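You operate a simulated robot arm through the tools that you are given. There is no shell and no other tool. Be economical: measure what you need, move in short steps, check, and stop when the job is done.

You are at the controls of a simulated robot arm. One attempt, no reset.

Task
Gauge the yellow card's wire and file the card under its size.
Fine: gauge on, knob down to the wire, knob back to open before the card goes to the blue rack.

The check looks at the end state, three seconds after you hand in, the way a careful person would. Anything else that was tipped, shoved, dropped, spilled or broken makes it a failure.

Robot
A 7-joint arm with a two-finger parallel gripper, fixed in place. Base frame: the origin is at the foot of the arm, x ahead of it, y to its left, z up; the work surface is at about z = 906. Readings come in mm, degrees, newtons and seconds.
With the tool pointing down near the work surface it reaches from about 300 to 680 mm from the base axis. Its first joint turns from -66.0 to 66.0 degrees. Payload 1.57 kg.
The tool frame sits at the grasp point between the pads (the TCP): z along the fingers, y along the line on which they close. The tips reach 30 mm beyond it. The gripper opens to 110 mm. The fingers are 24 mm wide and 12 mm thick; the gripper's body (48 by 112 mm) begins 78 mm behind the TCP.
Orientation is that of the tool frame in the base frame, as a unit quaternion [x, y, z, w]. With the fingers straight down and closing along the base's y, the tool's x points along the base's -x, its y along +y and its z along -z.

Tools
- The arm moves only by the tool arm_command. Its argument "series" is a list that holds one entry, the list of rows, each a list of 7 numbers: the shift along the tool's x, y, z in mm, then the turn, a rotation vector about the tool's x, y, z in degrees, then the finger opening in mm, from 0 to 110. In form: [[[tx, ty, tz, ax, ay, az, jaw], ...]]. A call has 1 to 12 rows; each row shifts and turns the commanded pose from where the row before left it, along the tool's axes as they then stand. Rows are played at 5 a second. More than 50 mm and 8.6 degrees between two rows, or a gripper value outside its range, and nothing of the call is played. Where a pose cannot be reached the arm comes as near as it can. A force on the tool above 70 N (or 10 N above the force at the start of the call, whichever is more), or a blocked arm, ends the call early, and 0.2 s more pass. The fingers move at their own pace (about 108 mm/s each) and stop on an object; they squeeze with about 30 N. The grip force told is the motor's: it shows also when the fingers shut on nothing. Time passes only in rows, and 0.2 s behind the last, so rows that do not move let the fingers close. The reply holds the time, the measured pose of the TCP, the force on the tool along the base axes, the opening and the grip force, in the units named above and with some noise, and new pictures: "pictures" is both (left out), scene, wrist or none.
- Cameras (640 x 400 px; columns grow to the right, rows downward): "scene" is fixed at [159.7, -383.1, 1414.2]; the picture's right is [0.84, -0.54, 0.00], its down [-0.26, -0.41, -0.87] and it looks along [0.47, 0.74, -0.49] (base axes); focal length 254 px, centre (320, 200). "wrist" rides on the gripper at [70, 16, -141] in the tool frame; the picture's right is [-0.23, 0.97, 0.00], its down [-0.86, -0.20, -0.48] and it looks along [-0.47, -0.11, 0.88] (tool axes); focal length 222 px, centre (320, 200). There is no depth. A picture from a camera that has moved, and an enlarged one, comes with that camera's place and axes in the base frame and with its lens.
- zoom(camera, box): a new picture of the part [left, top, right, bottom] of that camera's present view, enlarged. It takes no simulated time.
- sign_off(): hands the job in; it is judged then, once.

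Go step by step. Nothing tells you positions but the pictures and the camera data: compare them with the known pose of the tool, close in by small moves and look again before you grip or let go. The budget is 120 turns and 200 pictures, counting those below and the enlarged ones. Unless the task says otherwise, let go and move clear before handing in, and close with one line.

The tools are called after ">>>" by a JSON object that holds its "name" and its "arguments". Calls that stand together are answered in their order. arm_command: Moves the arm, as the interface text tells. Its arguments: {"type":"object","properties":{"series":{"type":"array"},"pictures":{"type":"string","enum":["both","scene","wrist","none"]}},"required":["series"]} The other tools are called the same way: zoom (camera, box) takes an enlarged picture of a part of a camera's view; sign_off () hands the job in.

At the start:

```text
time: 0.0
tool_pos: [327.9, 11.0, 1292.9]
orientation: [0.001, 1.0, 0.0, 0.0]
force: [0.3, -0.2, -0.6]
finger_gap: 110.1
finger_force: 0.0
```

scene: 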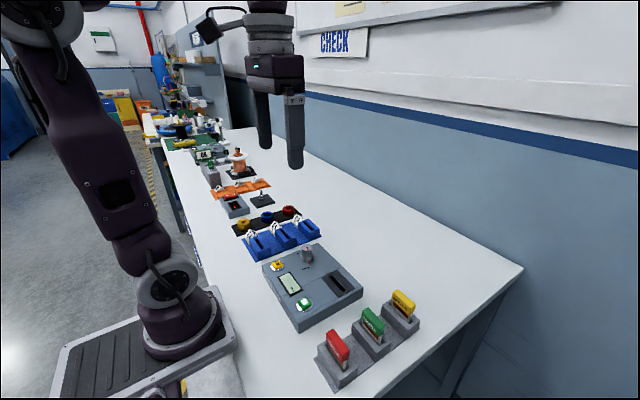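
wrist: 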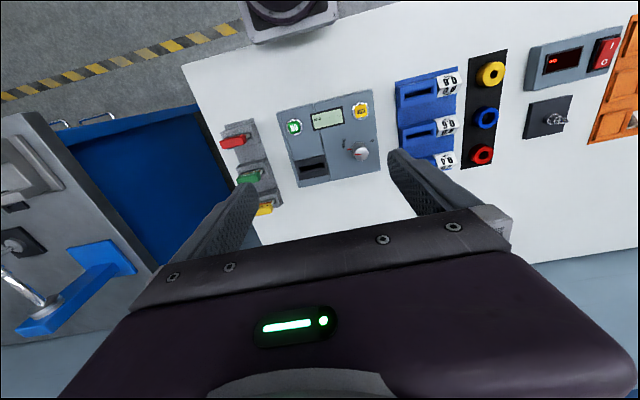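

I see three cards (red, green, yellow) in grey stands, a gauge box with two buttons, display, slot and knob, and blue racks with size labels. I'll look closer first.

>>> {"name": "zoom", "arguments": {"camera": "scene", "box": [240, 220, 440, 400]}}

>>> {"name": "zoom", "arguments": {"camera": "wrist", "box": [200, 60, 400, 220]}}

>>> {"name": "zoom", "arguments": {"camera": "wrist", "box": [380, 30, 640, 190]}}

>>> {"name": "zoom", "arguments": {"camera": "scene", "box": [200, 160, 340, 270]}}

```text
2.22 times, centred on (340, 310) of scene
camera zoom: at [159.7, -383.1, 1414.2], right [0.84, -0.54, 0.0], down [-0.26, -0.41, -0.87], along [0.47, 0.74, -0.49], focal length 564 px, centre (276, -44)
```

zoom: 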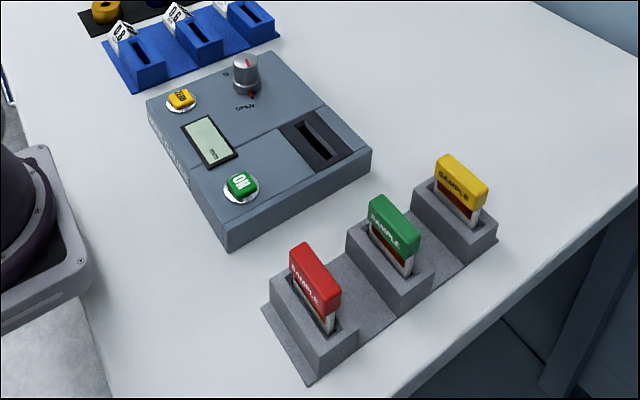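

```text
2.50 times, centred on (300, 140) of wrist
camera zoom: at [259.1, 26.0, 1433.2], right [0.23, 0.97, 0.0], down [0.86, -0.2, 0.48], along [0.47, -0.11, -0.88], focal length 555 px, centre (370, 350)
```

zoom: 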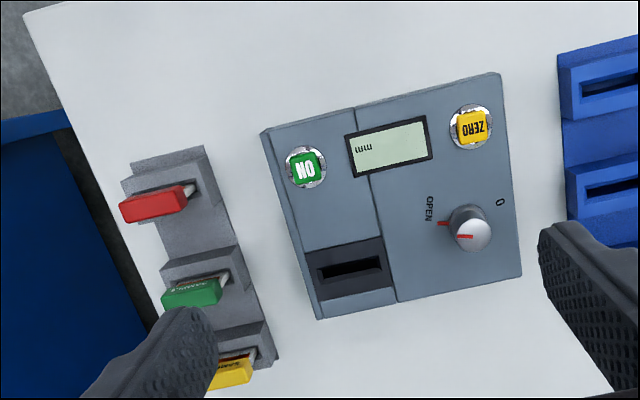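

```text
2.46 times, centred on (510, 110) of wrist
camera zoom: at [259.1, 26.0, 1433.2], right [0.23, 0.97, 0.0], down [0.86, -0.2, 0.48], along [0.47, -0.11, -0.88], focal length 547 px, centre (-148, 422)
```

zoom: 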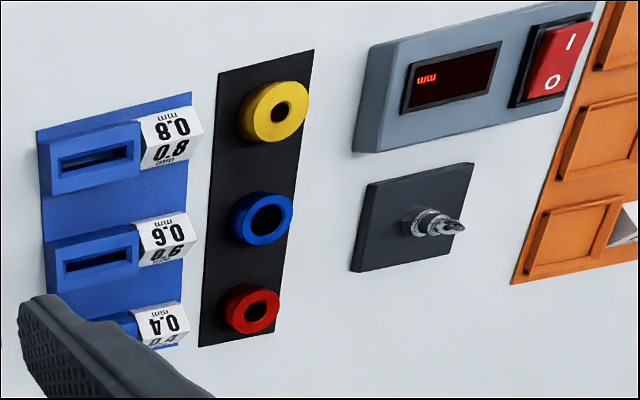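

```text
3.64 times, centred on (270, 215) of scene
camera zoom: at [159.7, -383.1, 1414.2], right [0.84, -0.54, 0.0], down [-0.26, -0.41, -0.87], along [0.47, 0.74, -0.49], focal length 922 px, centre (502, 146)
```

zoom: 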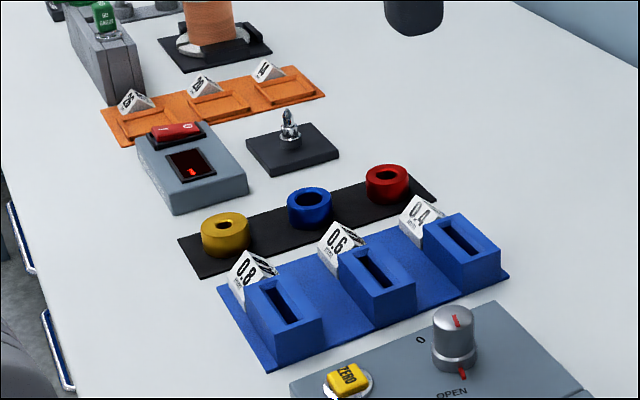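

Everything lies along the base axes; ON is at about (333,-48,950), the slot at (431,-38), the knob at (409,77) and the yellow card at (496,-170,975). The first step is to hover above ON with closed fingers.

>>> {"name": "arm_command", "arguments": {"series": [[[-1, -10, 46, 0, 0, 0, 0], [-1, -10, 46, 0, 0, 0, 0], [-1, -10, 46, 0, 0, 0, 0], [-1, -10, 46, 0, 0, 0, 0], [-1, -10, 46, 0, 0, 0, 0], [0, -9, 40, 0, 0, 0, 0], [0, 0, 0, 0, 0, 0, 0]]]}}

```text
time: 1.6
tool_pos: [334.5, -48.9, 1020.8]
orientation: [0.0, 1.0, -0.001, 0.0]
force: [-0.7, -0.1, 0.1]
finger_gap: 0.2
finger_force: 21.5
camera wrist: at [265.5, -33.5, 1161.4], right [0.23, 0.97, 0.0], down [0.86, -0.2, 0.48], along [0.47, -0.11, -0.88], focal length 222 px, centre (320, 200)
```

scene: 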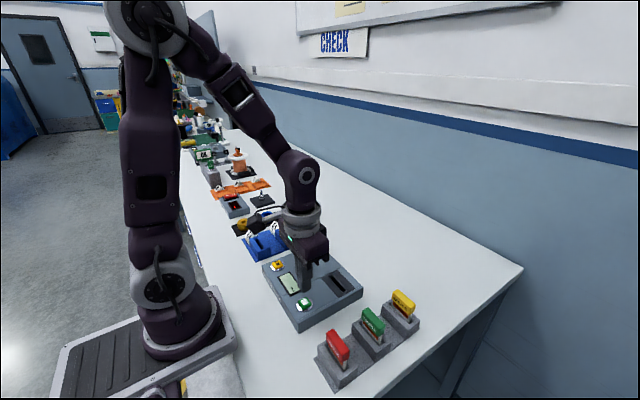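
wrist: 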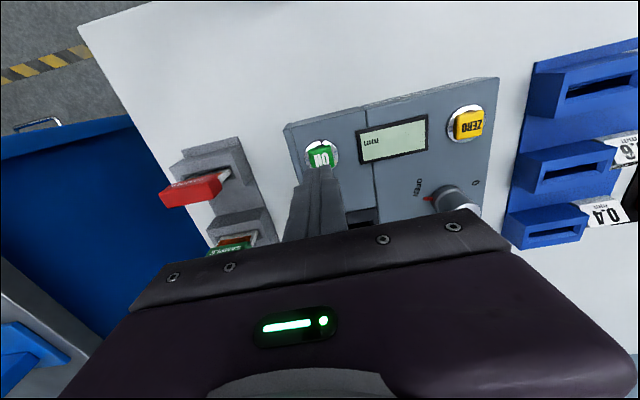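

ON is right under the fingertips, about 4 mm nearer the base. I'm descending.

>>> {"name": "arm_command", "arguments": {"series": [[[4, 1, 12, 0, 0, 0, 0], [0, 0, 12, 0, 0, 0, 0], [0, 0, 4, 0, 0, 0, 0], [0, 0, 0, 0, 0, 0, 0]]]}}

>>> {"name": "zoom", "arguments": {"camera": "wrist", "box": [240, 60, 500, 220]}}

```text
time: 2.6
tool_pos: [329.6, -48.3, 993.9]
orientation: [0.0, 1.0, 0.0, 0.0]
force: [-0.3, 0.5, -0.7]
finger_gap: 0.1
finger_force: 20.9
camera wrist: at [260.4, -32.7, 1134.5], right [0.23, 0.97, 0.0], down [0.86, -0.2, 0.48], along [0.47, -0.11, -0.88], focal length 222 px, centre (320, 200)
```

scene: 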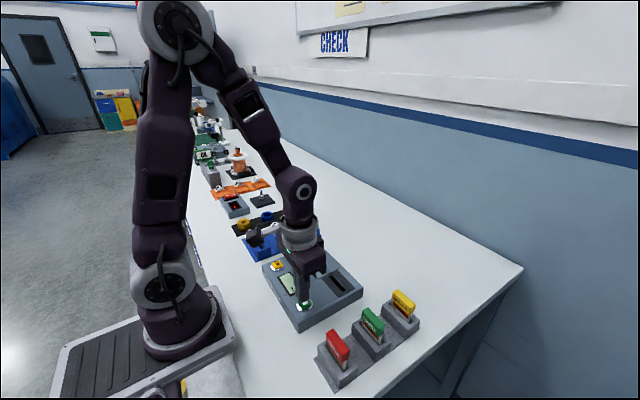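
wrist: 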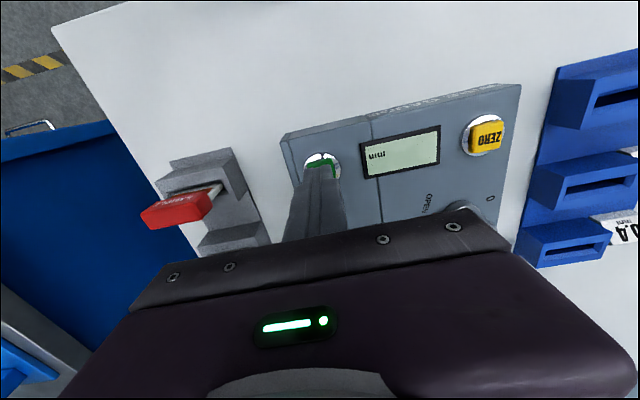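

```text
2.46 times, centred on (370, 140) of wrist
camera zoom: at [260.4, -32.7, 1134.5], right [0.23, 0.97, 0.0], down [0.86, -0.2, 0.48], along [0.47, -0.11, -0.88], focal length 547 px, centre (197, 348)
```

zoom: 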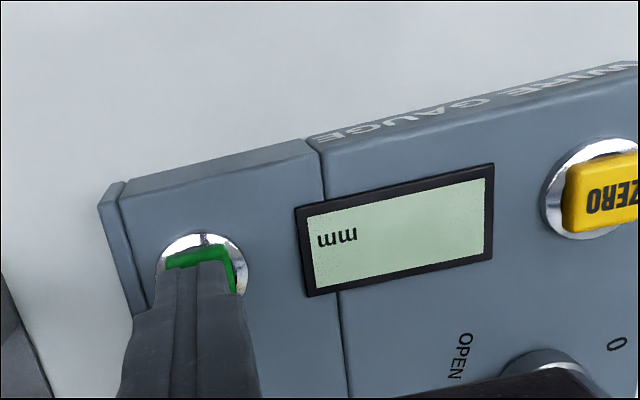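

The fingers are just above the button and there's no contact yet. I'll press down slowly.

>>> {"name": "arm_command", "arguments": {"series": [[[0, 0, 3, 0, 0, 0, 0], [0, 0, 3, 0, 0, 0, 0], [0, 0, 2, 0, 0, 0, 0], [0, 0, 0, 0, 0, 0, 0]]], "pictures": "wrist"}}

```text
time: 3.6
tool_pos: [328.8, -48.0, 985.4]
orientation: [0.0, 1.0, 0.0, 0.0]
force: [-0.3, -0.6, -0.2]
finger_gap: 0.1
finger_force: 21.3
camera wrist: at [260.1, -32.0, 1126.8], right [0.23, 0.97, 0.0], down [0.86, -0.2, 0.48], along [0.47, -0.11, -0.88], focal length 222 px, centre (320, 200)
```

wrist: 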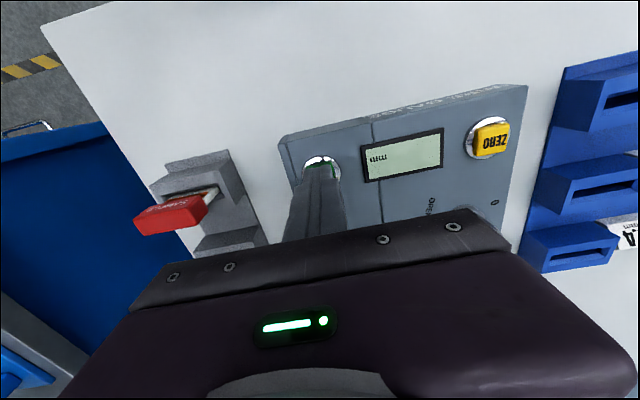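

>>> {"name": "arm_command", "arguments": {"series": [[[0, 0, 2, 0, 0, 0, 0], [0, 0, 2, 0, 0, 0, 0], [0, 0, 1, 0, 0, 0, 0], [0, 0, 0, 0, 0, 0, 0]]], "pictures": "wrist"}}

```text
time: 4.6
tool_pos: [329.2, -47.3, 980.3]
orientation: [-0.001, 1.0, 0.0, 0.0]
force: [0.3, 0.2, 0.0]
finger_gap: 0.0
finger_force: 21.3
camera wrist: at [260.1, -32.1, 1122.2], right [0.23, 0.97, 0.0], down [0.86, -0.2, 0.48], along [0.47, -0.11, -0.88], focal length 222 px, centre (320, 200)
```

wrist: 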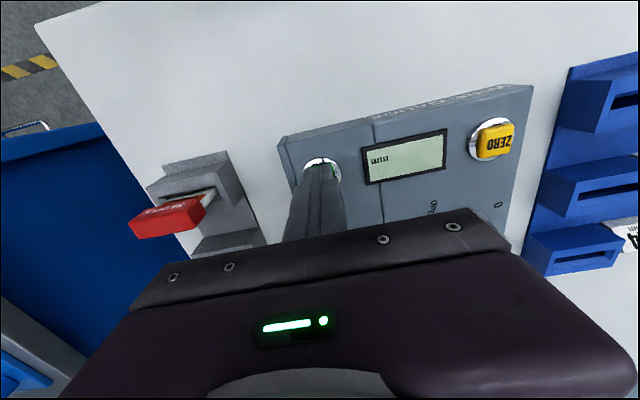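

>>> {"name": "arm_command", "arguments": {"series": [[[0, 0, 1.5, 0, 0, 0, 0], [0, 0, 1.5, 0, 0, 0, 0], [0, 0, 0, 0, 0, 0, 0]]], "pictures": "none"}}

>>> {"name": "zoom", "arguments": {"camera": "wrist", "box": [260, 90, 460, 220]}}

>>> {"name": "zoom", "arguments": {"camera": "scene", "box": [260, 240, 360, 330]}}

```text
time: 5.4
tool_pos: [328.5, -48.6, 978.2]
orientation: [-0.001, 1.0, 0.0, -0.001]
force: [-0.1, 0.7, 0.5]
finger_gap: 0.0
finger_force: 20.5
```

```text
3.08 times, centred on (360, 155) of wrist
camera zoom: at [259.5, -32.0, 1119.2], right [0.23, 0.97, 0.0], down [0.86, -0.2, 0.48], along [0.47, -0.11, -0.88], focal length 684 px, centre (197, 338)
```

zoom: 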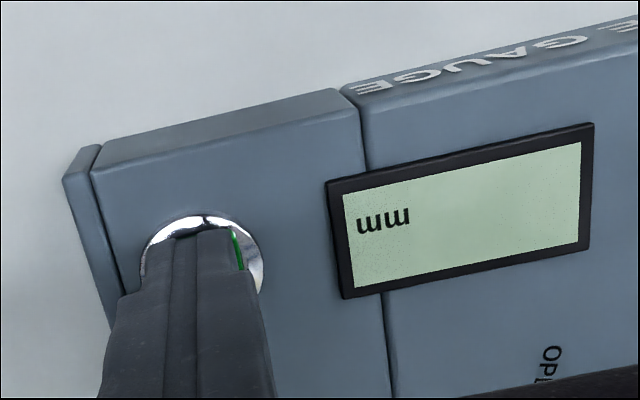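

```text
4.44 times, centred on (310, 285) of scene
camera zoom: at [159.7, -383.1, 1414.2], right [0.84, -0.54, 0.0], down [-0.26, -0.41, -0.87], along [0.47, 0.74, -0.49], focal length 1127 px, centre (364, -178)
```

zoom: 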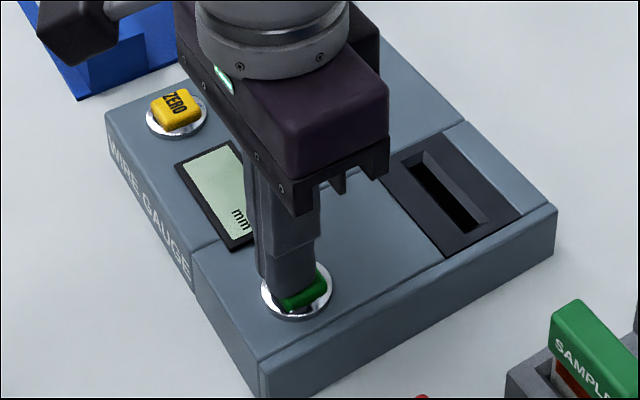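

The button seems to sit lower, around z=944, and a little further out. I'll shift slightly and continue down.

>>> {"name": "arm_command", "arguments": {"series": [[[-3, -2, 0, 0, 0, 0, 0], [0, 0, 1.5, 0, 0, 0, 0], [0, 0, 1.5, 0, 0, 0, 0], [0, 0, 1.5, 0, 0, 0, 0], [0, 0, 0, 0, 0, 0, 0]]], "pictures": "none"}}

>>> {"name": "zoom", "arguments": {"camera": "scene", "box": [260, 240, 360, 330]}}

```text
time: 6.6
tool_pos: [333.0, -50.7, 973.9]
orientation: [-0.001, 1.0, 0.0, 0.0]
force: [-1.5, -0.2, 3.2]
finger_gap: 0.0
finger_force: 21.5
```

```text
4.44 times, centred on (310, 285) of scene
camera zoom: at [159.6, -383.1, 1414.2], right [0.84, -0.54, 0.0], down [-0.26, -0.41, -0.87], along [0.47, 0.74, -0.49], focal length 1127 px, centre (364, -178)
```

zoom: 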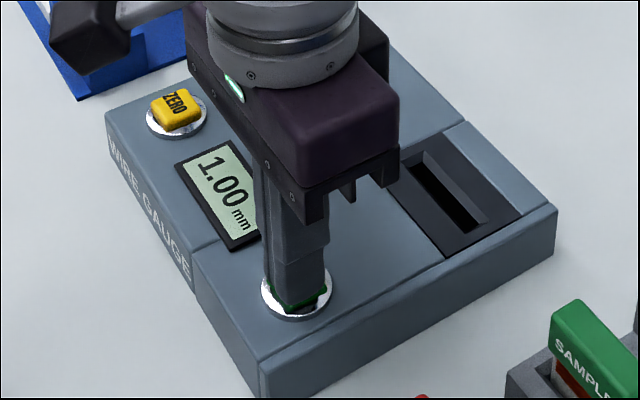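

The gauge is on and shows 1.00 mm. I'm lifting and moving above the knob.

>>> {"name": "arm_command", "arguments": {"series": [[[0, 0, -40, 0, 0, 0, 0], [0, 0, -50, 0, 0, 0, 0], [-38, 30, 0, 0, 0, 0, 60], [-38, 30, 0, 0, 0, 0, 60], [0, 30, 0, 0, 0, 0, 60], [0, 37, 0, 0, 0, 0, 60], [0, 0, 0, 0, 0, 0, 60]]]}}

>>> {"name": "zoom", "arguments": {"camera": "scene", "box": [250, 220, 370, 320]}}

>>> {"name": "zoom", "arguments": {"camera": "wrist", "box": [200, 60, 440, 220]}}

```text
time: 8.2
tool_pos: [408.8, 76.2, 1063.2]
orientation: [0.0, 1.0, 0.001, 0.0]
force: [0.9, -0.2, 0.0]
finger_gap: 60.2
finger_force: 0.0
camera wrist: at [338.5, 92.1, 1204.5], right [0.23, 0.97, 0.0], down [0.86, -0.2, 0.48], along [0.47, -0.11, -0.88], focal length 222 px, centre (320, 200)
```

scene: 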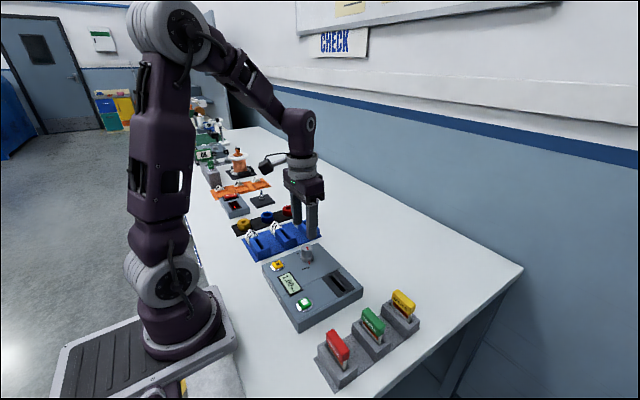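
wrist: 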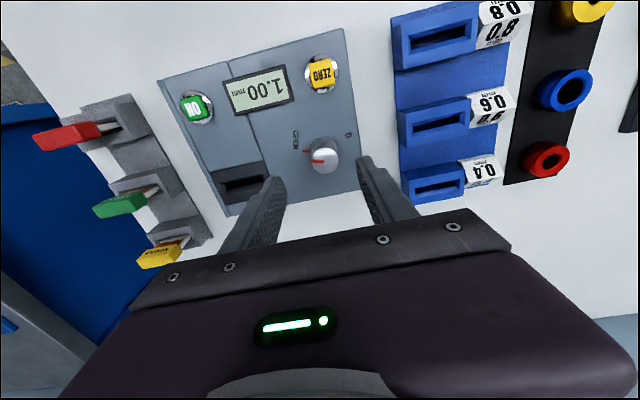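

```text
4.00 times, centred on (310, 270) of scene
camera zoom: at [159.7, -383.0, 1414.2], right [0.84, -0.54, 0.0], down [-0.26, -0.41, -0.87], along [0.47, 0.74, -0.49], focal length 1014 px, centre (360, -80)
```

zoom: 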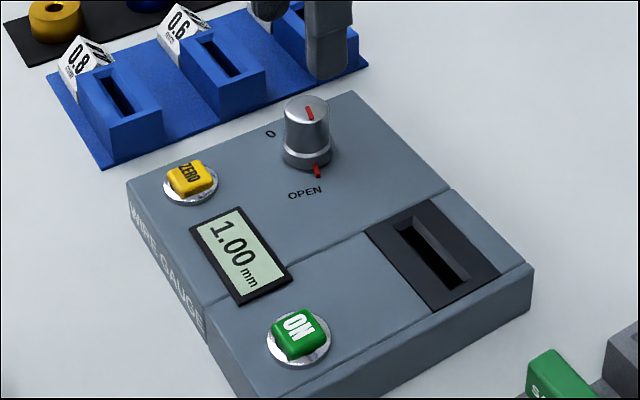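

```text
2.50 times, centred on (320, 140) of wrist
camera zoom: at [338.5, 92.1, 1204.5], right [0.23, 0.97, 0.0], down [0.86, -0.2, 0.48], along [0.47, -0.11, -0.88], focal length 555 px, centre (320, 350)
```

zoom: 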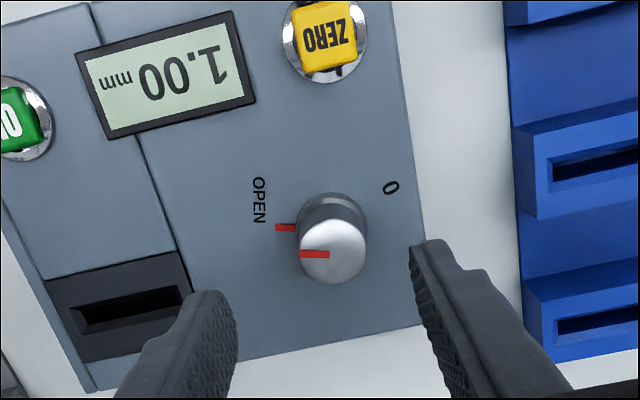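

The knob's centre is at about (412.5, 80), its top near z=977, with its pointer towards -y. I'll pre-turn the wrist by -80° so that one grip covers the sweep, which also allows an empty zero check.

>>> {"name": "arm_command", "arguments": {"series": [[[-3.7, 3.8, 0, 0, 0, 0, 60], [0, 0, 0, 0, 0, -8, 60], [0, 0, 0, 0, 0, -8, 60], [0, 0, 0, 0, 0, -8, 60], [0, 0, 0, 0, 0, -8, 60], [0, 0, 0, 0, 0, -8, 60], [0, 0, 0, 0, 0, -8, 60], [0, 0, 0, 0, 0, -8, 60], [0, 0, 0, 0, 0, -8, 60], [0, 0, 0, 0, 0, -8, 60], [0, 0, 0, 0, 0, -8, 60], [0, 0, 0, 0, 0, 0, 60]]]}}

```text
time: 10.8
tool_pos: [411.9, 80.8, 1063.7]
orientation: [-0.644, 0.765, 0.0, 0.0]
force: [-1.1, -0.4, 0.2]
finger_gap: 60.1
finger_force: 0.2
camera wrist: at [384.2, 14.5, 1204.5], right [-0.92, 0.39, 0.0], down [0.34, 0.81, 0.48], along [0.19, 0.44, -0.88], focal length 222 px, centre (320, 200)
```

scene: 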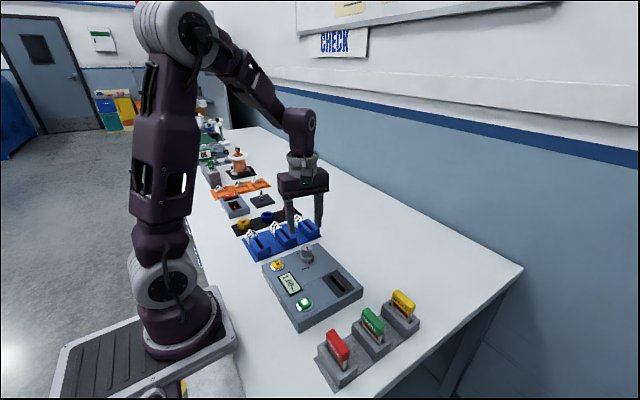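
wrist: 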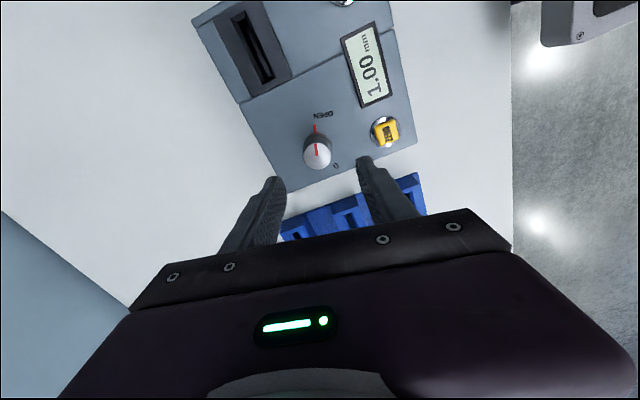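

>>> {"name": "zoom", "arguments": {"camera": "wrist", "box": [270, 100, 430, 200]}}

```text
4.00 times, centred on (350, 150) of wrist
camera zoom: at [384.2, 14.5, 1204.5], right [-0.92, 0.39, 0.0], down [0.34, 0.81, 0.48], along [0.19, 0.44, -0.88], focal length 888 px, centre (200, 400)
```

zoom: 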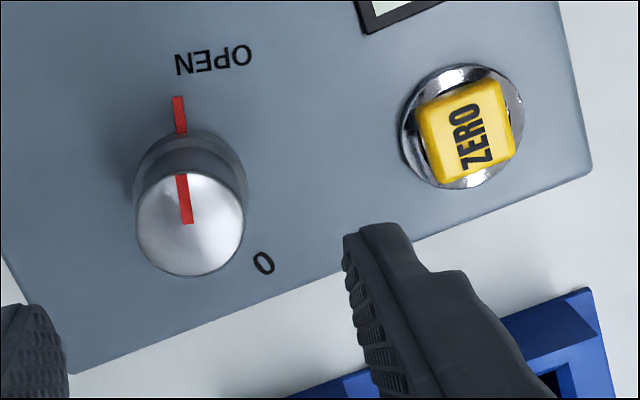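

Refined, the knob centre is about (415, 79). I'm descending around it and gripping.

>>> {"name": "arm_command", "arguments": {"series": [[[1, -3.2, 20, 0, 0, 0, 60], [0, 0, 30, 0, 0, 0, 60], [0, 0, 20, 0, 0, 0, 60], [0, 0, 12, 0, 0, 0, 60], [0, 0, 0, 0, 0, 0, 60]]]}}

>>> {"name": "zoom", "arguments": {"camera": "scene", "box": [260, 220, 360, 300]}}

```text
time: 12.0
tool_pos: [416.2, 77.9, 982.1]
orientation: [-0.644, 0.765, 0.0, 0.001]
force: [0.5, 0.4, -0.3]
finger_gap: 60.1
finger_force: 0.0
camera wrist: at [388.4, 13.0, 1123.0], right [-0.92, 0.39, 0.0], down [0.34, 0.81, 0.48], along [0.19, 0.44, -0.88], focal length 222 px, centre (320, 200)
```

scene: 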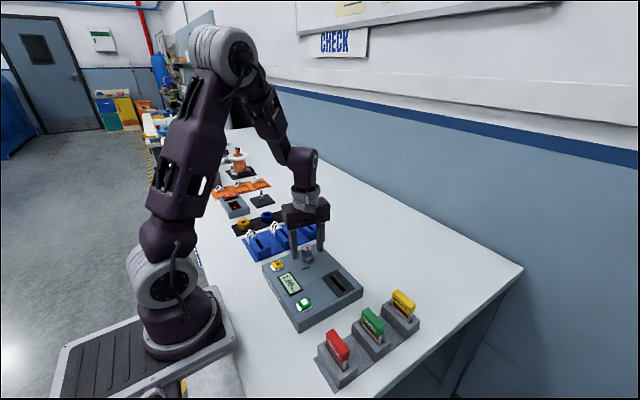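
wrist: 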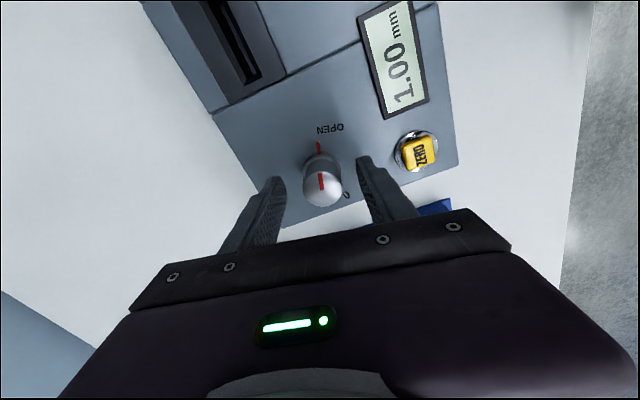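

```text
5.00 times, centred on (310, 260) of scene
camera zoom: at [159.7, -383.1, 1414.2], right [0.84, -0.54, 0.0], down [-0.26, -0.41, -0.87], along [0.47, 0.74, -0.49], focal length 1268 px, centre (370, -100)
```

zoom: 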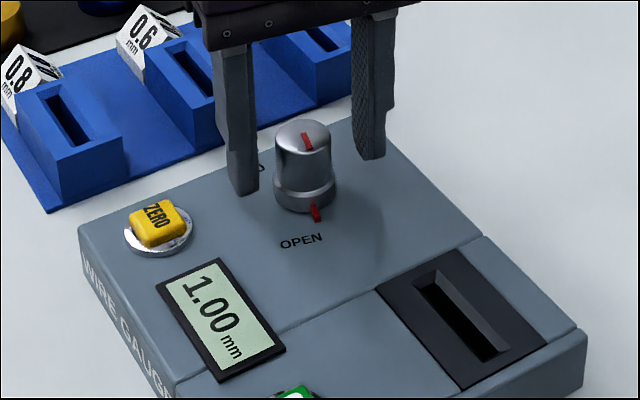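

The knob is centred between the fingers. I'm closing on it.

>>> {"name": "arm_command", "arguments": {"series": [[[0, 0, 0, 0, 0, 0, 30], [0, 0, 0, 0, 0, 0, 20], [0, 0, 0, 0, 0, 0, 20], [0, 0, 0, 0, 0, 0, 20]]], "pictures": "wrist"}}

>>> {"name": "zoom", "arguments": {"camera": "scene", "box": [260, 220, 360, 300]}}

```text
time: 13.0
tool_pos: [414.6, 79.8, 982.9]
orientation: [-0.644, 0.765, 0.001, -0.001]
force: [-24.2, 8.4, -3.4]
finger_gap: 32.6
finger_force: 40.8
camera wrist: at [387.3, 13.4, 1123.1], right [-0.92, 0.39, 0.0], down [0.35, 0.81, 0.48], along [0.18, 0.44, -0.88], focal length 222 px, centre (320, 200)
```

wrist: 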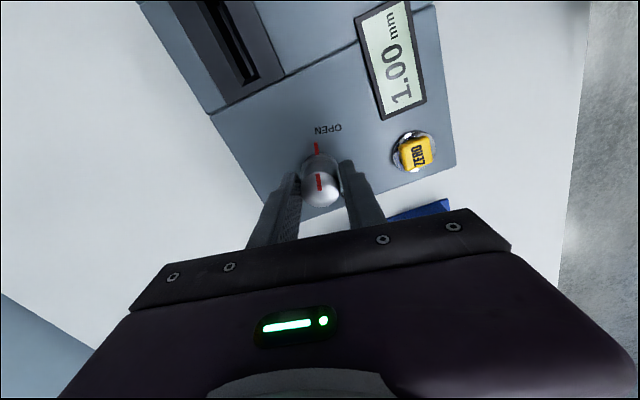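

```text
5.00 times, centred on (310, 260) of scene
camera zoom: at [159.0, -382.8, 1414.4], right [0.84, -0.54, 0.0], down [-0.26, -0.41, -0.87], along [0.47, 0.74, -0.49], focal length 1268 px, centre (370, -100)
```

zoom: 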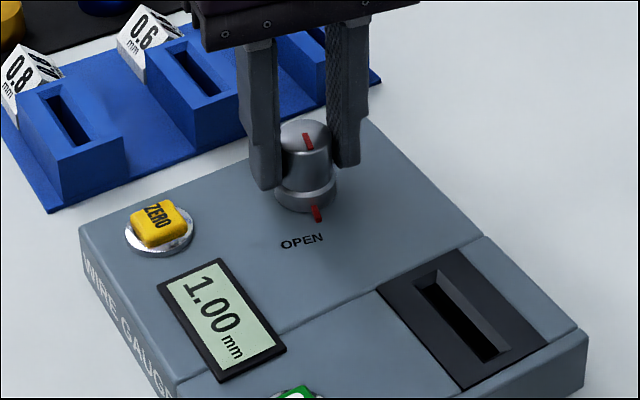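

There's a side force of 25 N, so I'm slightly off-centre. I'll nudge along the closing axis.

>>> {"name": "arm_command", "arguments": {"series": [[[0, 1.5, 0, 0, 0, 0, 20], [0, 0, 0, 0, 0, 0, 20]]], "pictures": "none"}}

```text
time: 13.6
tool_pos: [413.9, 80.0, 982.1]
orientation: [-0.643, 0.766, 0.0, 0.0]
force: [-11.3, 6.2, -21.4]
finger_gap: 32.5
finger_force: 40.8
```

>>> {"name": "arm_command", "arguments": {"series": [[[0, 0.8, 0, 0, 0, 0, 20], [0, 0, 0.5, 0, 0, 0, 20]]], "pictures": "none"}}

```text
time: 14.2
tool_pos: [415.0, 78.4, 982.4]
orientation: [-0.642, 0.767, -0.001, 0.002]
force: [2.1, 1.3, 6.5]
finger_gap: 32.5
finger_force: 40.8
```

Centred now. I'm turning the knob a little towards 0 to see how the display responds.

>>> {"name": "arm_command", "arguments": {"series": [[[0, 0, 0, 0, 0, 6, 20], [0, 0, 0, 0, 0, 6, 20], [0, 0, 0, 0, 0, 6, 20], [0, 0, 0, 0, 0, 0, 20]]], "pictures": "none"}}

>>> {"name": "zoom", "arguments": {"camera": "scene", "box": [260, 220, 360, 300]}}

```text
time: 15.2
tool_pos: [414.7, 79.9, 981.1]
orientation: [-0.514, 0.858, -0.001, 0.002]
force: [16.7, -7.6, 28.4]
finger_gap: 32.6
finger_force: 41.0
```

```text
5.00 times, centred on (310, 260) of scene
camera zoom: at [159.8, -383.4, 1414.1], right [0.84, -0.54, 0.0], down [-0.26, -0.41, -0.87], along [0.47, 0.74, -0.49], focal length 1268 px, centre (370, -100)
```

zoom: 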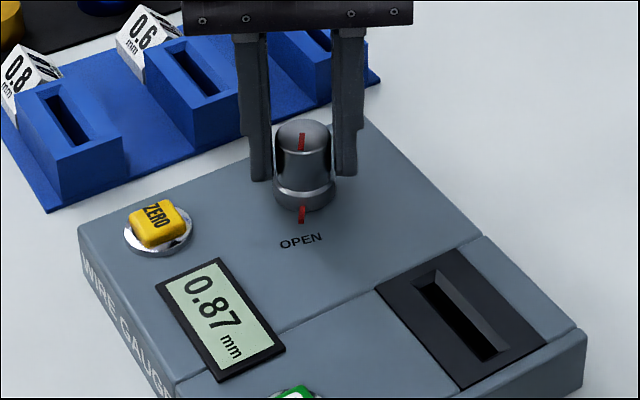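

Turning works, with 18° giving -0.13 mm. There's some side load, so I'll recentre a little before going on.

>>> {"name": "arm_command", "arguments": {"series": [[[2.6, -1.4, 0, 0, 0, 0, 20], [0, 0, -0.5, 0, 0, 0, 20], [0, 0, 0, 0, 0, 0, 20]]], "pictures": "none"}}

```text
time: 16.0
tool_pos: [413.4, 77.7, 981.4]
orientation: [-0.516, 0.857, 0.0, 0.0]
force: [12.3, 14.9, 0.2]
finger_gap: 31.8
finger_force: 40.2
```

>>> {"name": "arm_command", "arguments": {"series": [[[-0.5, 0, 0, 0, 0, 6, 20], [0, 0, 0, 0, 0, 6, 20], [0, 0, 0, 0, 0, 6, 20], [0, 0, 0, 0, 0, 6, 20], [0, 0, 0, 0, 0, 6, 20], [0, 0, 0, 0, 0, 0, 20]]], "pictures": "none"}}

>>> {"name": "zoom", "arguments": {"camera": "scene", "box": [260, 220, 360, 300]}}

```text
time: 17.4
tool_pos: [412.0, 78.3, 981.3]
orientation: [-0.276, 0.961, 0.001, -0.002]
force: [-4.9, 33.4, -23.3]
finger_gap: 32.1
finger_force: 40.5
```

```text
5.00 times, centred on (310, 260) of scene
camera zoom: at [159.9, -382.1, 1414.5], right [0.84, -0.54, 0.0], down [-0.26, -0.41, -0.87], along [0.47, 0.73, -0.49], focal length 1268 px, centre (370, -100)
```

zoom: 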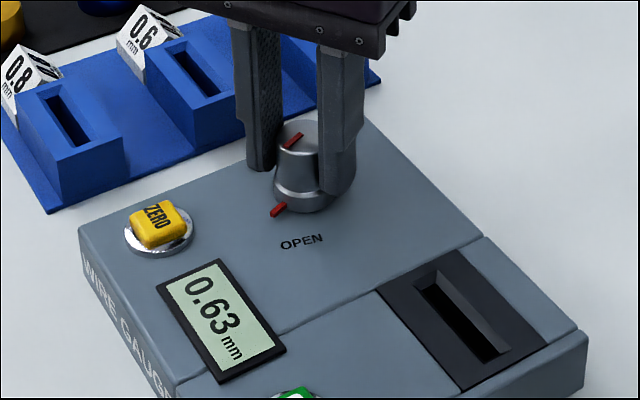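

>>> {"name": "arm_command", "arguments": {"series": [[[0, 2.3, 0, 0, 0, 0, 20], [0, 0, 0, 0, 0, 0, 20]]], "pictures": "none"}}

```text
time: 18.0
tool_pos: [412.3, 78.7, 981.8]
orientation: [-0.276, 0.961, -0.001, 0.0]
force: [3.6, 13.7, -17.2]
finger_gap: 32.0
finger_force: 40.5
```

>>> {"name": "arm_command", "arguments": {"series": [[[0, 0.8, 0, 0, 0, 6, 20], [0, 0, 0, 0, 0, 6, 20], [0, 0, 0, 0, 0, 6, 20], [0, 0, 0, 0, 0, 6, 20], [0, 0, 0, 0, 0, 6, 20], [0, 0, 0, 0, 0, 0, 20]]], "pictures": "none"}}

>>> {"name": "zoom", "arguments": {"camera": "scene", "box": [260, 220, 360, 300]}}

```text
time: 19.4
tool_pos: [411.2, 79.6, 981.1]
orientation: [-0.018, 1.0, 0.0, 0.0]
force: [-12.0, 7.7, 7.1]
finger_gap: 32.2
finger_force: 40.2
```

```text
5.00 times, centred on (310, 260) of scene
camera zoom: at [159.2, -382.9, 1414.3], right [0.84, -0.54, 0.0], down [-0.26, -0.41, -0.87], along [0.47, 0.74, -0.49], focal length 1268 px, centre (370, -100)
```

zoom: 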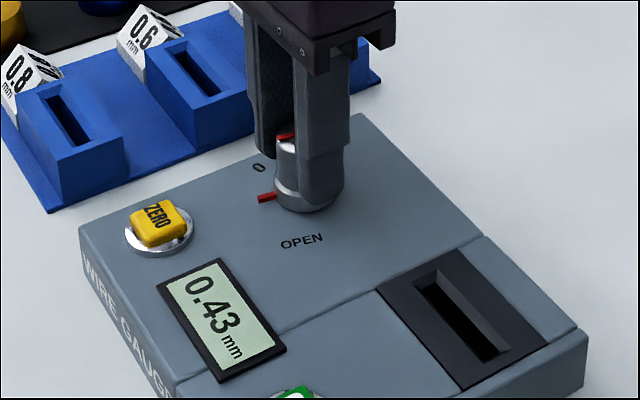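

>>> {"name": "arm_command", "arguments": {"series": [[[-1.5, 0.3, 0, 0, 0, 6, 20], [0, 0, 0, 0, 0, 6, 20], [0, 0, 0, 0, 0, 6, 20], [0, 0, 0, 0, 0, 6, 20], [0, 0, 0, 0, 0, 6, 20], [0, 0, 0, 0, 0, 0, 20]]], "pictures": "none"}}

>>> {"name": "zoom", "arguments": {"camera": "scene", "box": [260, 220, 360, 300]}}

```text
time: 20.8
tool_pos: [413.5, 80.7, 980.9]
orientation: [0.242, 0.97, 0.0, 0.0]
force: [-17.9, 26.3, -5.4]
finger_gap: 32.0
finger_force: 40.5
```

```text
5.00 times, centred on (310, 260) of scene
camera zoom: at [159.3, -382.3, 1414.5], right [0.84, -0.54, 0.0], down [-0.26, -0.41, -0.87], along [0.47, 0.73, -0.49], focal length 1268 px, centre (370, -100)
```

zoom: 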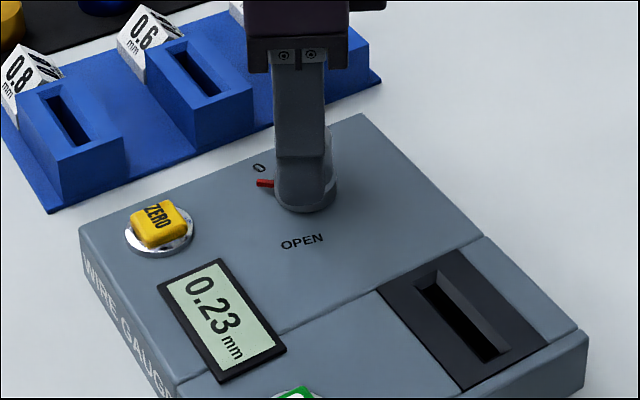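

>>> {"name": "arm_command", "arguments": {"series": [[[0, 1.2, 0, 0, 0, 6, 20], [0, 0, 0, 0, 0, 6, 20], [0, 0, 0, 0, 0, 5, 20], [0, 0, 0, 0, 0, 4, 20], [0, 0, 0, 0, 0, 4, 20], [0, 0, 0, 0, 0, 0, 20]]], "pictures": "none"}}

>>> {"name": "zoom", "arguments": {"camera": "scene", "box": [260, 220, 360, 300]}}

```text
time: 22.2
tool_pos: [413.8, 80.5, 981.1]
orientation: [0.446, 0.895, -0.001, 0.0]
force: [-12.5, 12.7, -11.7]
finger_gap: 31.9
finger_force: 40.8
```

```text
5.00 times, centred on (310, 260) of scene
camera zoom: at [159.5, -382.6, 1414.4], right [0.84, -0.54, 0.0], down [-0.26, -0.41, -0.87], along [0.47, 0.74, -0.49], focal length 1268 px, centre (370, -100)
```

zoom: 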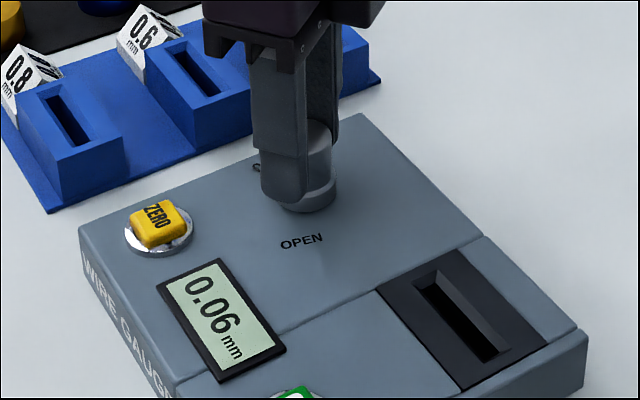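

>>> {"name": "arm_command", "arguments": {"series": [[[0, 0, 0, 0, 0, 3, 20], [0, 0, 0, 0, 0, 3, 20], [0, 0, 0, 0, 0, 3, 20], [0, 0, 0, 0, 0, 2, 20], [0, 0, 0, 0, 0, 0, 20]]], "pictures": "none"}}

>>> {"name": "zoom", "arguments": {"camera": "scene", "box": [260, 220, 360, 300]}}

```text
time: 23.4
tool_pos: [415.2, 81.1, 983.4]
orientation: [0.529, 0.848, 0.001, 0.001]
force: [-3.0, 8.9, -11.5]
finger_gap: 31.9
finger_force: 40.4
```

```text
5.00 times, centred on (310, 260) of scene
camera zoom: at [159.7, -382.8, 1414.3], right [0.84, -0.54, 0.0], down [-0.26, -0.41, -0.87], along [0.47, 0.74, -0.49], focal length 1268 px, centre (370, -100)
```

zoom: 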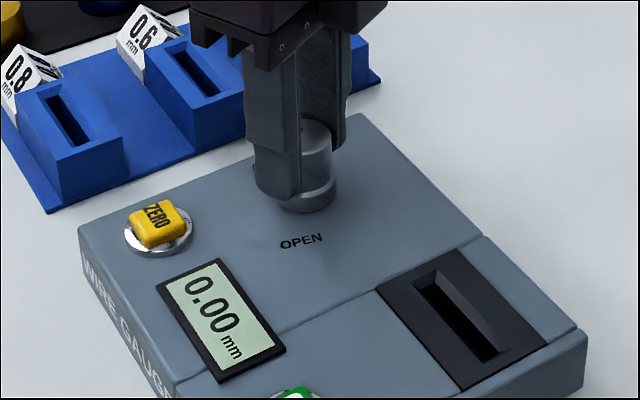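

It reads 0.00 at the zero mark, so there's no offset. I'm turning back to open now.

>>> {"name": "arm_command", "arguments": {"series": [[[0, 0, 0, 0, 0, -7, 20], [0, 0, 0, 0, 0, -7, 20], [0, 0, 0, 0, 0, -7, 20], [0, 0, 0, 0, 0, -7, 20], [0, 0, 0, 0, 0, -7, 20], [0, 0, 0, 0, 0, -7, 20], [0, 0, 0, 0, 0, 0, 20]]], "pictures": "none"}}

```text
time: 25.0
tool_pos: [413.6, 80.0, 981.6]
orientation: [0.189, 0.982, 0.0, 0.0]
force: [-6.2, -15.3, 25.3]
finger_gap: 32.1
finger_force: 40.6
```

>>> {"name": "arm_command", "arguments": {"series": [[[0, -1, 0, 0, 0, -7, 20], [0, 0, 0, 0, 0, -7, 20], [0, 0, 0, 0, 0, -7, 20], [0, 0, 0, 0, 0, -7, 20], [0, 0, 0, 0, 0, -7, 20], [0, 0, 0, 0, 0, -7, 20], [0, 0, 0, 0, 0, 0, 20]]], "pictures": "none"}}

```text
time: 26.6
tool_pos: [414.2, 79.6, 981.8]
orientation: [-0.174, 0.985, 0.001, 0.0]
force: [0.0, -13.7, 12.8]
finger_gap: 32.1
finger_force: 40.2
```

>>> {"name": "arm_command", "arguments": {"series": [[[0, -0.8, 0, 0, 0, -7, 20], [0, 0, 0, 0, 0, -7, 20], [0, 0, 0, 0, 0, -7, 20], [0, 0, 0, 0, 0, -7, 20], [0, 0, 0, 0, 0, -7, 20], [0, 0, 0, 0, 0, -7, 20], [0, 0, 0, 0, 0, -6, 20], [0, 0, 0, 0, 0, -6, 20], [0, 0, 0, 0, 0, -4, 20], [0, 0, 0, 0, 0, 0, 20]]], "pictures": "none"}}

>>> {"name": "zoom", "arguments": {"camera": "scene", "box": [260, 220, 360, 300]}}

```text
time: 28.8
tool_pos: [415.3, 79.0, 981.9]
orientation: [-0.63, 0.776, -0.001, 0.0]
force: [18.4, -18.0, 15.8]
finger_gap: 32.1
finger_force: 40.8
```

```text
5.00 times, centred on (310, 260) of scene
camera zoom: at [160.0, -383.6, 1414.0], right [0.84, -0.54, 0.0], down [-0.26, -0.41, -0.87], along [0.47, 0.74, -0.49], focal length 1268 px, centre (370, -100)
```

zoom: 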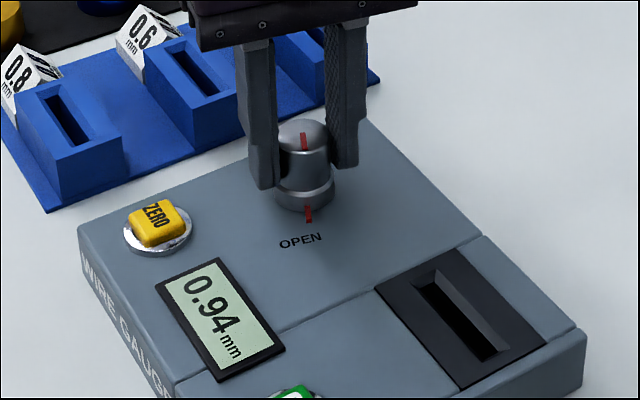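

>>> {"name": "arm_command", "arguments": {"series": [[[0, -1.2, 0, 0, 0, -4, 20], [0, 0, 0, 0, 0, -4, 20], [0, 0, 0, 0, 0, -3, 20], [0, 0, 0, 0, 0, 0, 20]]], "pictures": "none"}}

>>> {"name": "zoom", "arguments": {"camera": "scene", "box": [260, 220, 360, 300]}}

```text
time: 29.8
tool_pos: [414.9, 78.7, 981.0]
orientation: [-0.701, 0.713, 0.0, 0.0]
force: [12.5, -15.8, 11.5]
finger_gap: 32.2
finger_force: 40.8
```

```text
5.00 times, centred on (310, 260) of scene
camera zoom: at [159.8, -383.5, 1414.1], right [0.84, -0.54, 0.0], down [-0.26, -0.41, -0.87], along [0.47, 0.74, -0.49], focal length 1268 px, centre (370, -100)
```

zoom: 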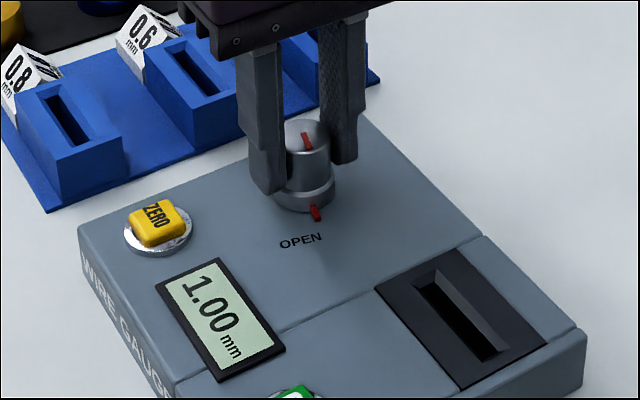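

Open again at 1.00, and the wrist is at -89°, which suits the card. I'm releasing, lifting and moving above the yellow card.

>>> {"name": "arm_command", "arguments": {"series": [[[0, 0, 0, 0, 0, 0, 60], [0, 0, 0, 0, 0, 0, 60], [0, 0, -40, 0, 0, 0, 60], [0, 0, -40, 0, 0, -1, 60], [0, 0, -30, 0, 0, 0, 60], [42, -14, 0, 0, 0, 0, 50], [42, -14, 0, 0, 0, 0, 50], [42, -14, 0, 0, 0, 0, 50], [42, -14, 0, 0, 0, 0, 50], [40, -13, 0, 0, 0, 0, 50], [40, -12, 0, 0, 0, 0, 50], [0, 0, 0, 0, 0, 0, 50]]]}}

>>> {"name": "zoom", "arguments": {"camera": "scene", "box": [310, 270, 440, 390]}}

>>> {"name": "zoom", "arguments": {"camera": "wrist", "box": [240, 80, 440, 220]}}

```text
time: 32.4
tool_pos: [495.0, -168.4, 1092.2]
orientation: [0.707, -0.707, 0.0, 0.0]
force: [-0.2, -0.5, -0.1]
finger_gap: 50.1
finger_force: 0.1
camera wrist: at [479.7, -238.4, 1232.4], right [-0.97, 0.23, 0.0], down [0.2, 0.86, 0.48], along [0.11, 0.47, -0.88], focal length 222 px, centre (320, 200)
```

scene: 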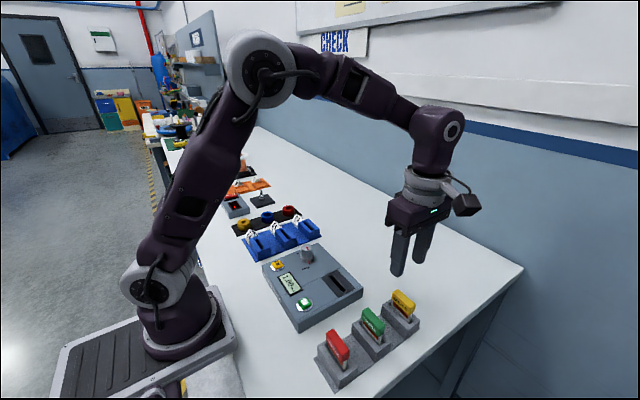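
wrist: 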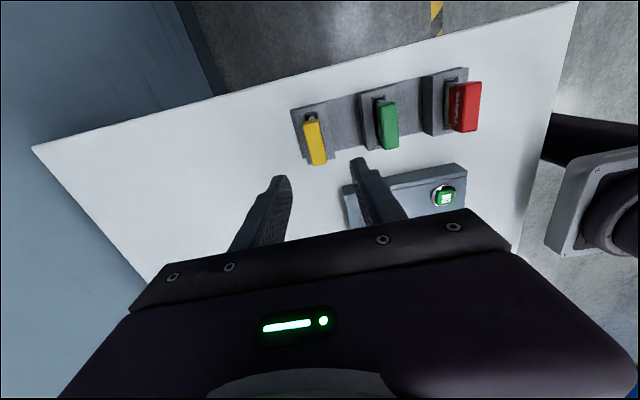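

```text
3.33 times, centred on (375, 330) of scene
camera zoom: at [159.7, -383.1, 1414.2], right [0.84, -0.54, 0.0], down [-0.26, -0.41, -0.87], along [0.47, 0.74, -0.49], focal length 845 px, centre (137, -233)
```

zoom: 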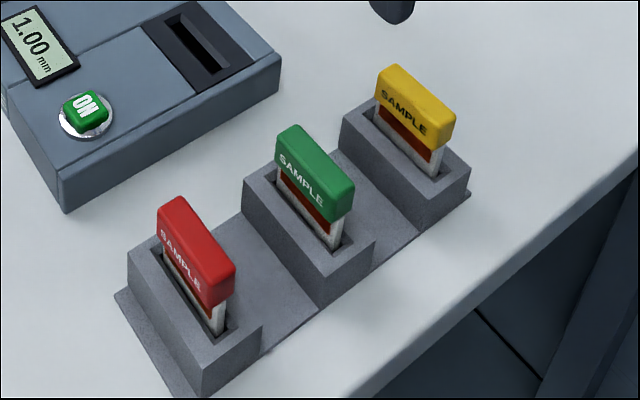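

```text
2.86 times, centred on (340, 150) of wrist
camera zoom: at [479.7, -238.4, 1232.4], right [-0.97, 0.23, 0.0], down [0.2, 0.86, 0.48], along [0.11, 0.47, -0.88], focal length 635 px, centre (263, 343)
```

zoom: 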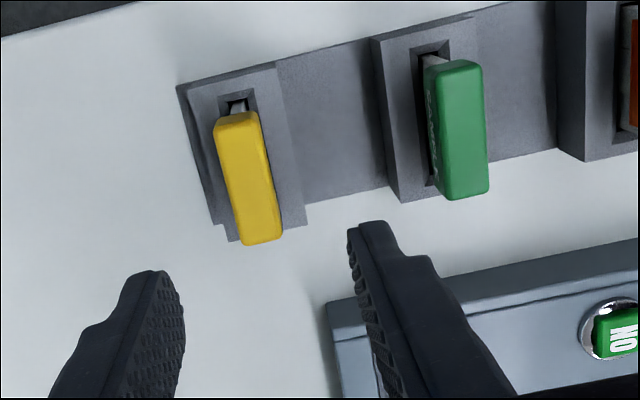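

The yellow handle is about 16x48 mm at roughly (499.5, -175), top near z=981. I'm going to a low hover to verify.

>>> {"name": "arm_command", "arguments": {"series": [[[7, -4.5, 36, 0, 0, 0, 50], [0, 0, 36, 0, 0, 0, 50], [0, 0, 0, 0, 0, 0, 50]]], "pictures": "wrist"}}

>>> {"name": "zoom", "arguments": {"camera": "scene", "box": [350, 240, 460, 340]}}

```text
time: 33.2
tool_pos: [501.9, -173.9, 1020.0]
orientation: [0.708, -0.707, -0.001, -0.001]
force: [0.5, -0.2, -0.6]
finger_gap: 50.1
finger_force: 0.0
camera wrist: at [485.5, -244.3, 1160.4], right [-0.97, 0.23, 0.0], down [0.2, 0.86, 0.48], along [0.11, 0.47, -0.88], focal length 222 px, centre (320, 200)
```

wrist: 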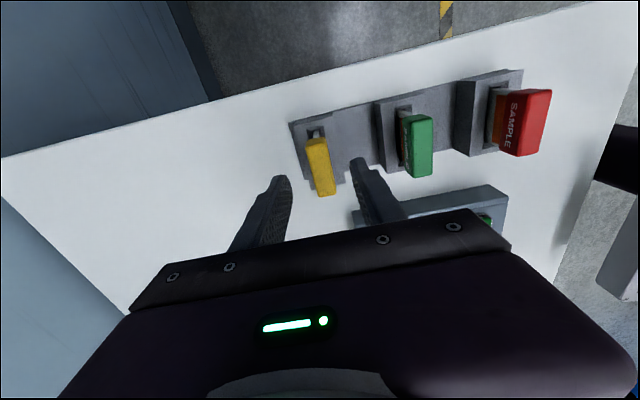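

```text
4.00 times, centred on (405, 290) of scene
camera zoom: at [159.7, -383.1, 1414.2], right [0.84, -0.54, 0.0], down [-0.26, -0.41, -0.87], along [0.47, 0.74, -0.49], focal length 1014 px, centre (-20, -160)
```

zoom: 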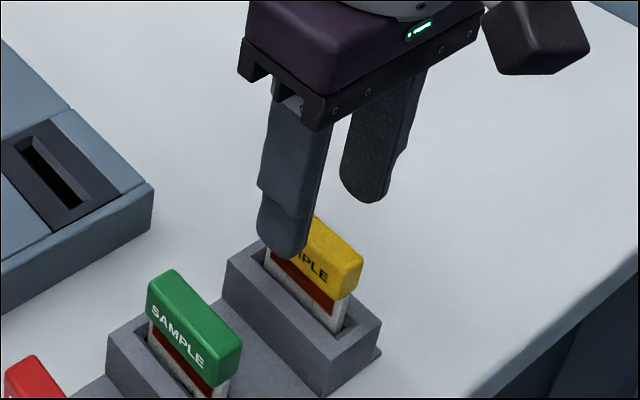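

Lateral alignment is good. I'm shifting 4 mm towards -y, descending and gripping.

>>> {"name": "arm_command", "arguments": {"series": [[[4, 0, 15, 0, 0, 0, 50], [0, 0, 15, 0, 0, 0, 50], [0, 0, 7, 0, 0, 0, 50], [0, 0, 0, 0, 0, 0, 50]]], "pictures": "wrist"}}

>>> {"name": "zoom", "arguments": {"camera": "scene", "box": [350, 240, 460, 340]}}

```text
time: 34.2
tool_pos: [502.5, -178.3, 982.4]
orientation: [0.707, -0.707, 0.0, 0.0]
force: [0.7, -0.4, -0.3]
finger_gap: 50.0
finger_force: 0.1
camera wrist: at [485.6, -248.3, 1123.6], right [-0.97, 0.23, 0.0], down [0.2, 0.86, 0.48], along [0.11, 0.47, -0.88], focal length 222 px, centre (320, 200)
```

wrist: 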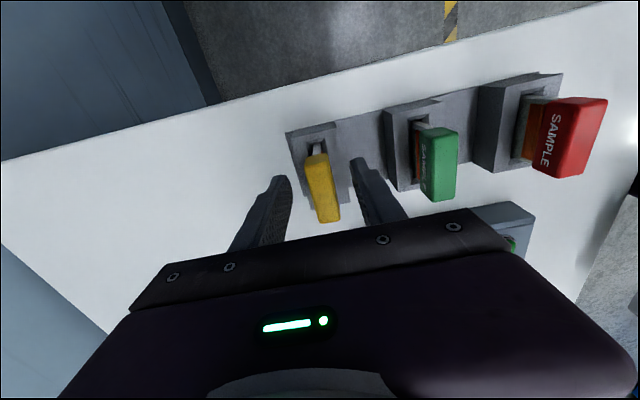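

```text
4.00 times, centred on (405, 290) of scene
camera zoom: at [159.7, -383.1, 1414.2], right [0.84, -0.54, 0.0], down [-0.26, -0.41, -0.87], along [0.47, 0.74, -0.49], focal length 1014 px, centre (-20, -160)
```

zoom: 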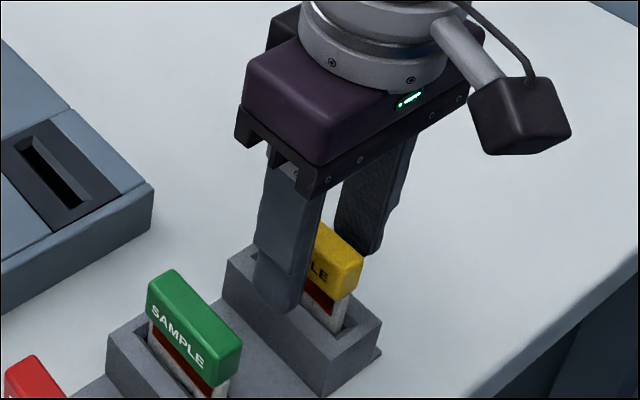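

>>> {"name": "arm_command", "arguments": {"series": [[[3, 1.5, 0, 0, 0, 0, 50], [0, 0, 0, 0, 0, 0, 30], [0, 0, 0, 0, 0, 0, 10], [0, 0, 0, 0, 0, 0, 10], [0, 0, 0, 0, 0, 0, 10]]], "pictures": "wrist"}}

>>> {"name": "zoom", "arguments": {"camera": "scene", "box": [350, 240, 460, 340]}}

```text
time: 35.4
tool_pos: [499.4, -182.0, 981.9]
orientation: [0.708, -0.706, 0.0, 0.0]
force: [0.1, -0.6, 0.6]
finger_gap: 16.8
finger_force: 29.9
camera wrist: at [483.6, -251.6, 1123.6], right [-0.97, 0.23, 0.0], down [0.2, 0.86, 0.48], along [0.11, 0.47, -0.88], focal length 222 px, centre (320, 200)
```

wrist: 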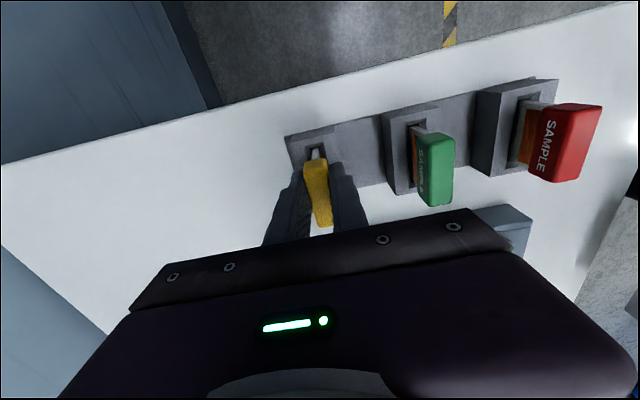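

```text
4.00 times, centred on (405, 290) of scene
camera zoom: at [159.7, -383.1, 1414.2], right [0.84, -0.54, 0.0], down [-0.26, -0.41, -0.87], along [0.47, 0.74, -0.49], focal length 1014 px, centre (-20, -160)
```

zoom: 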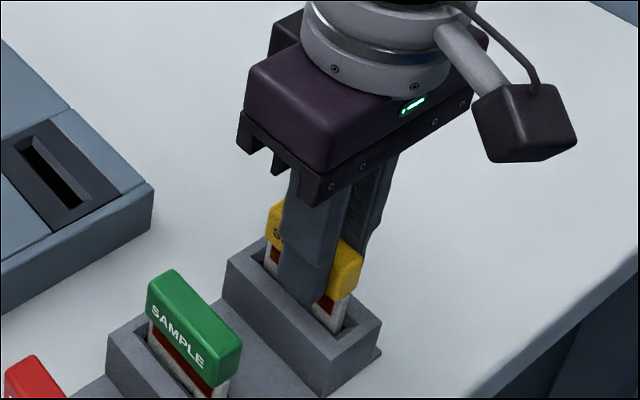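

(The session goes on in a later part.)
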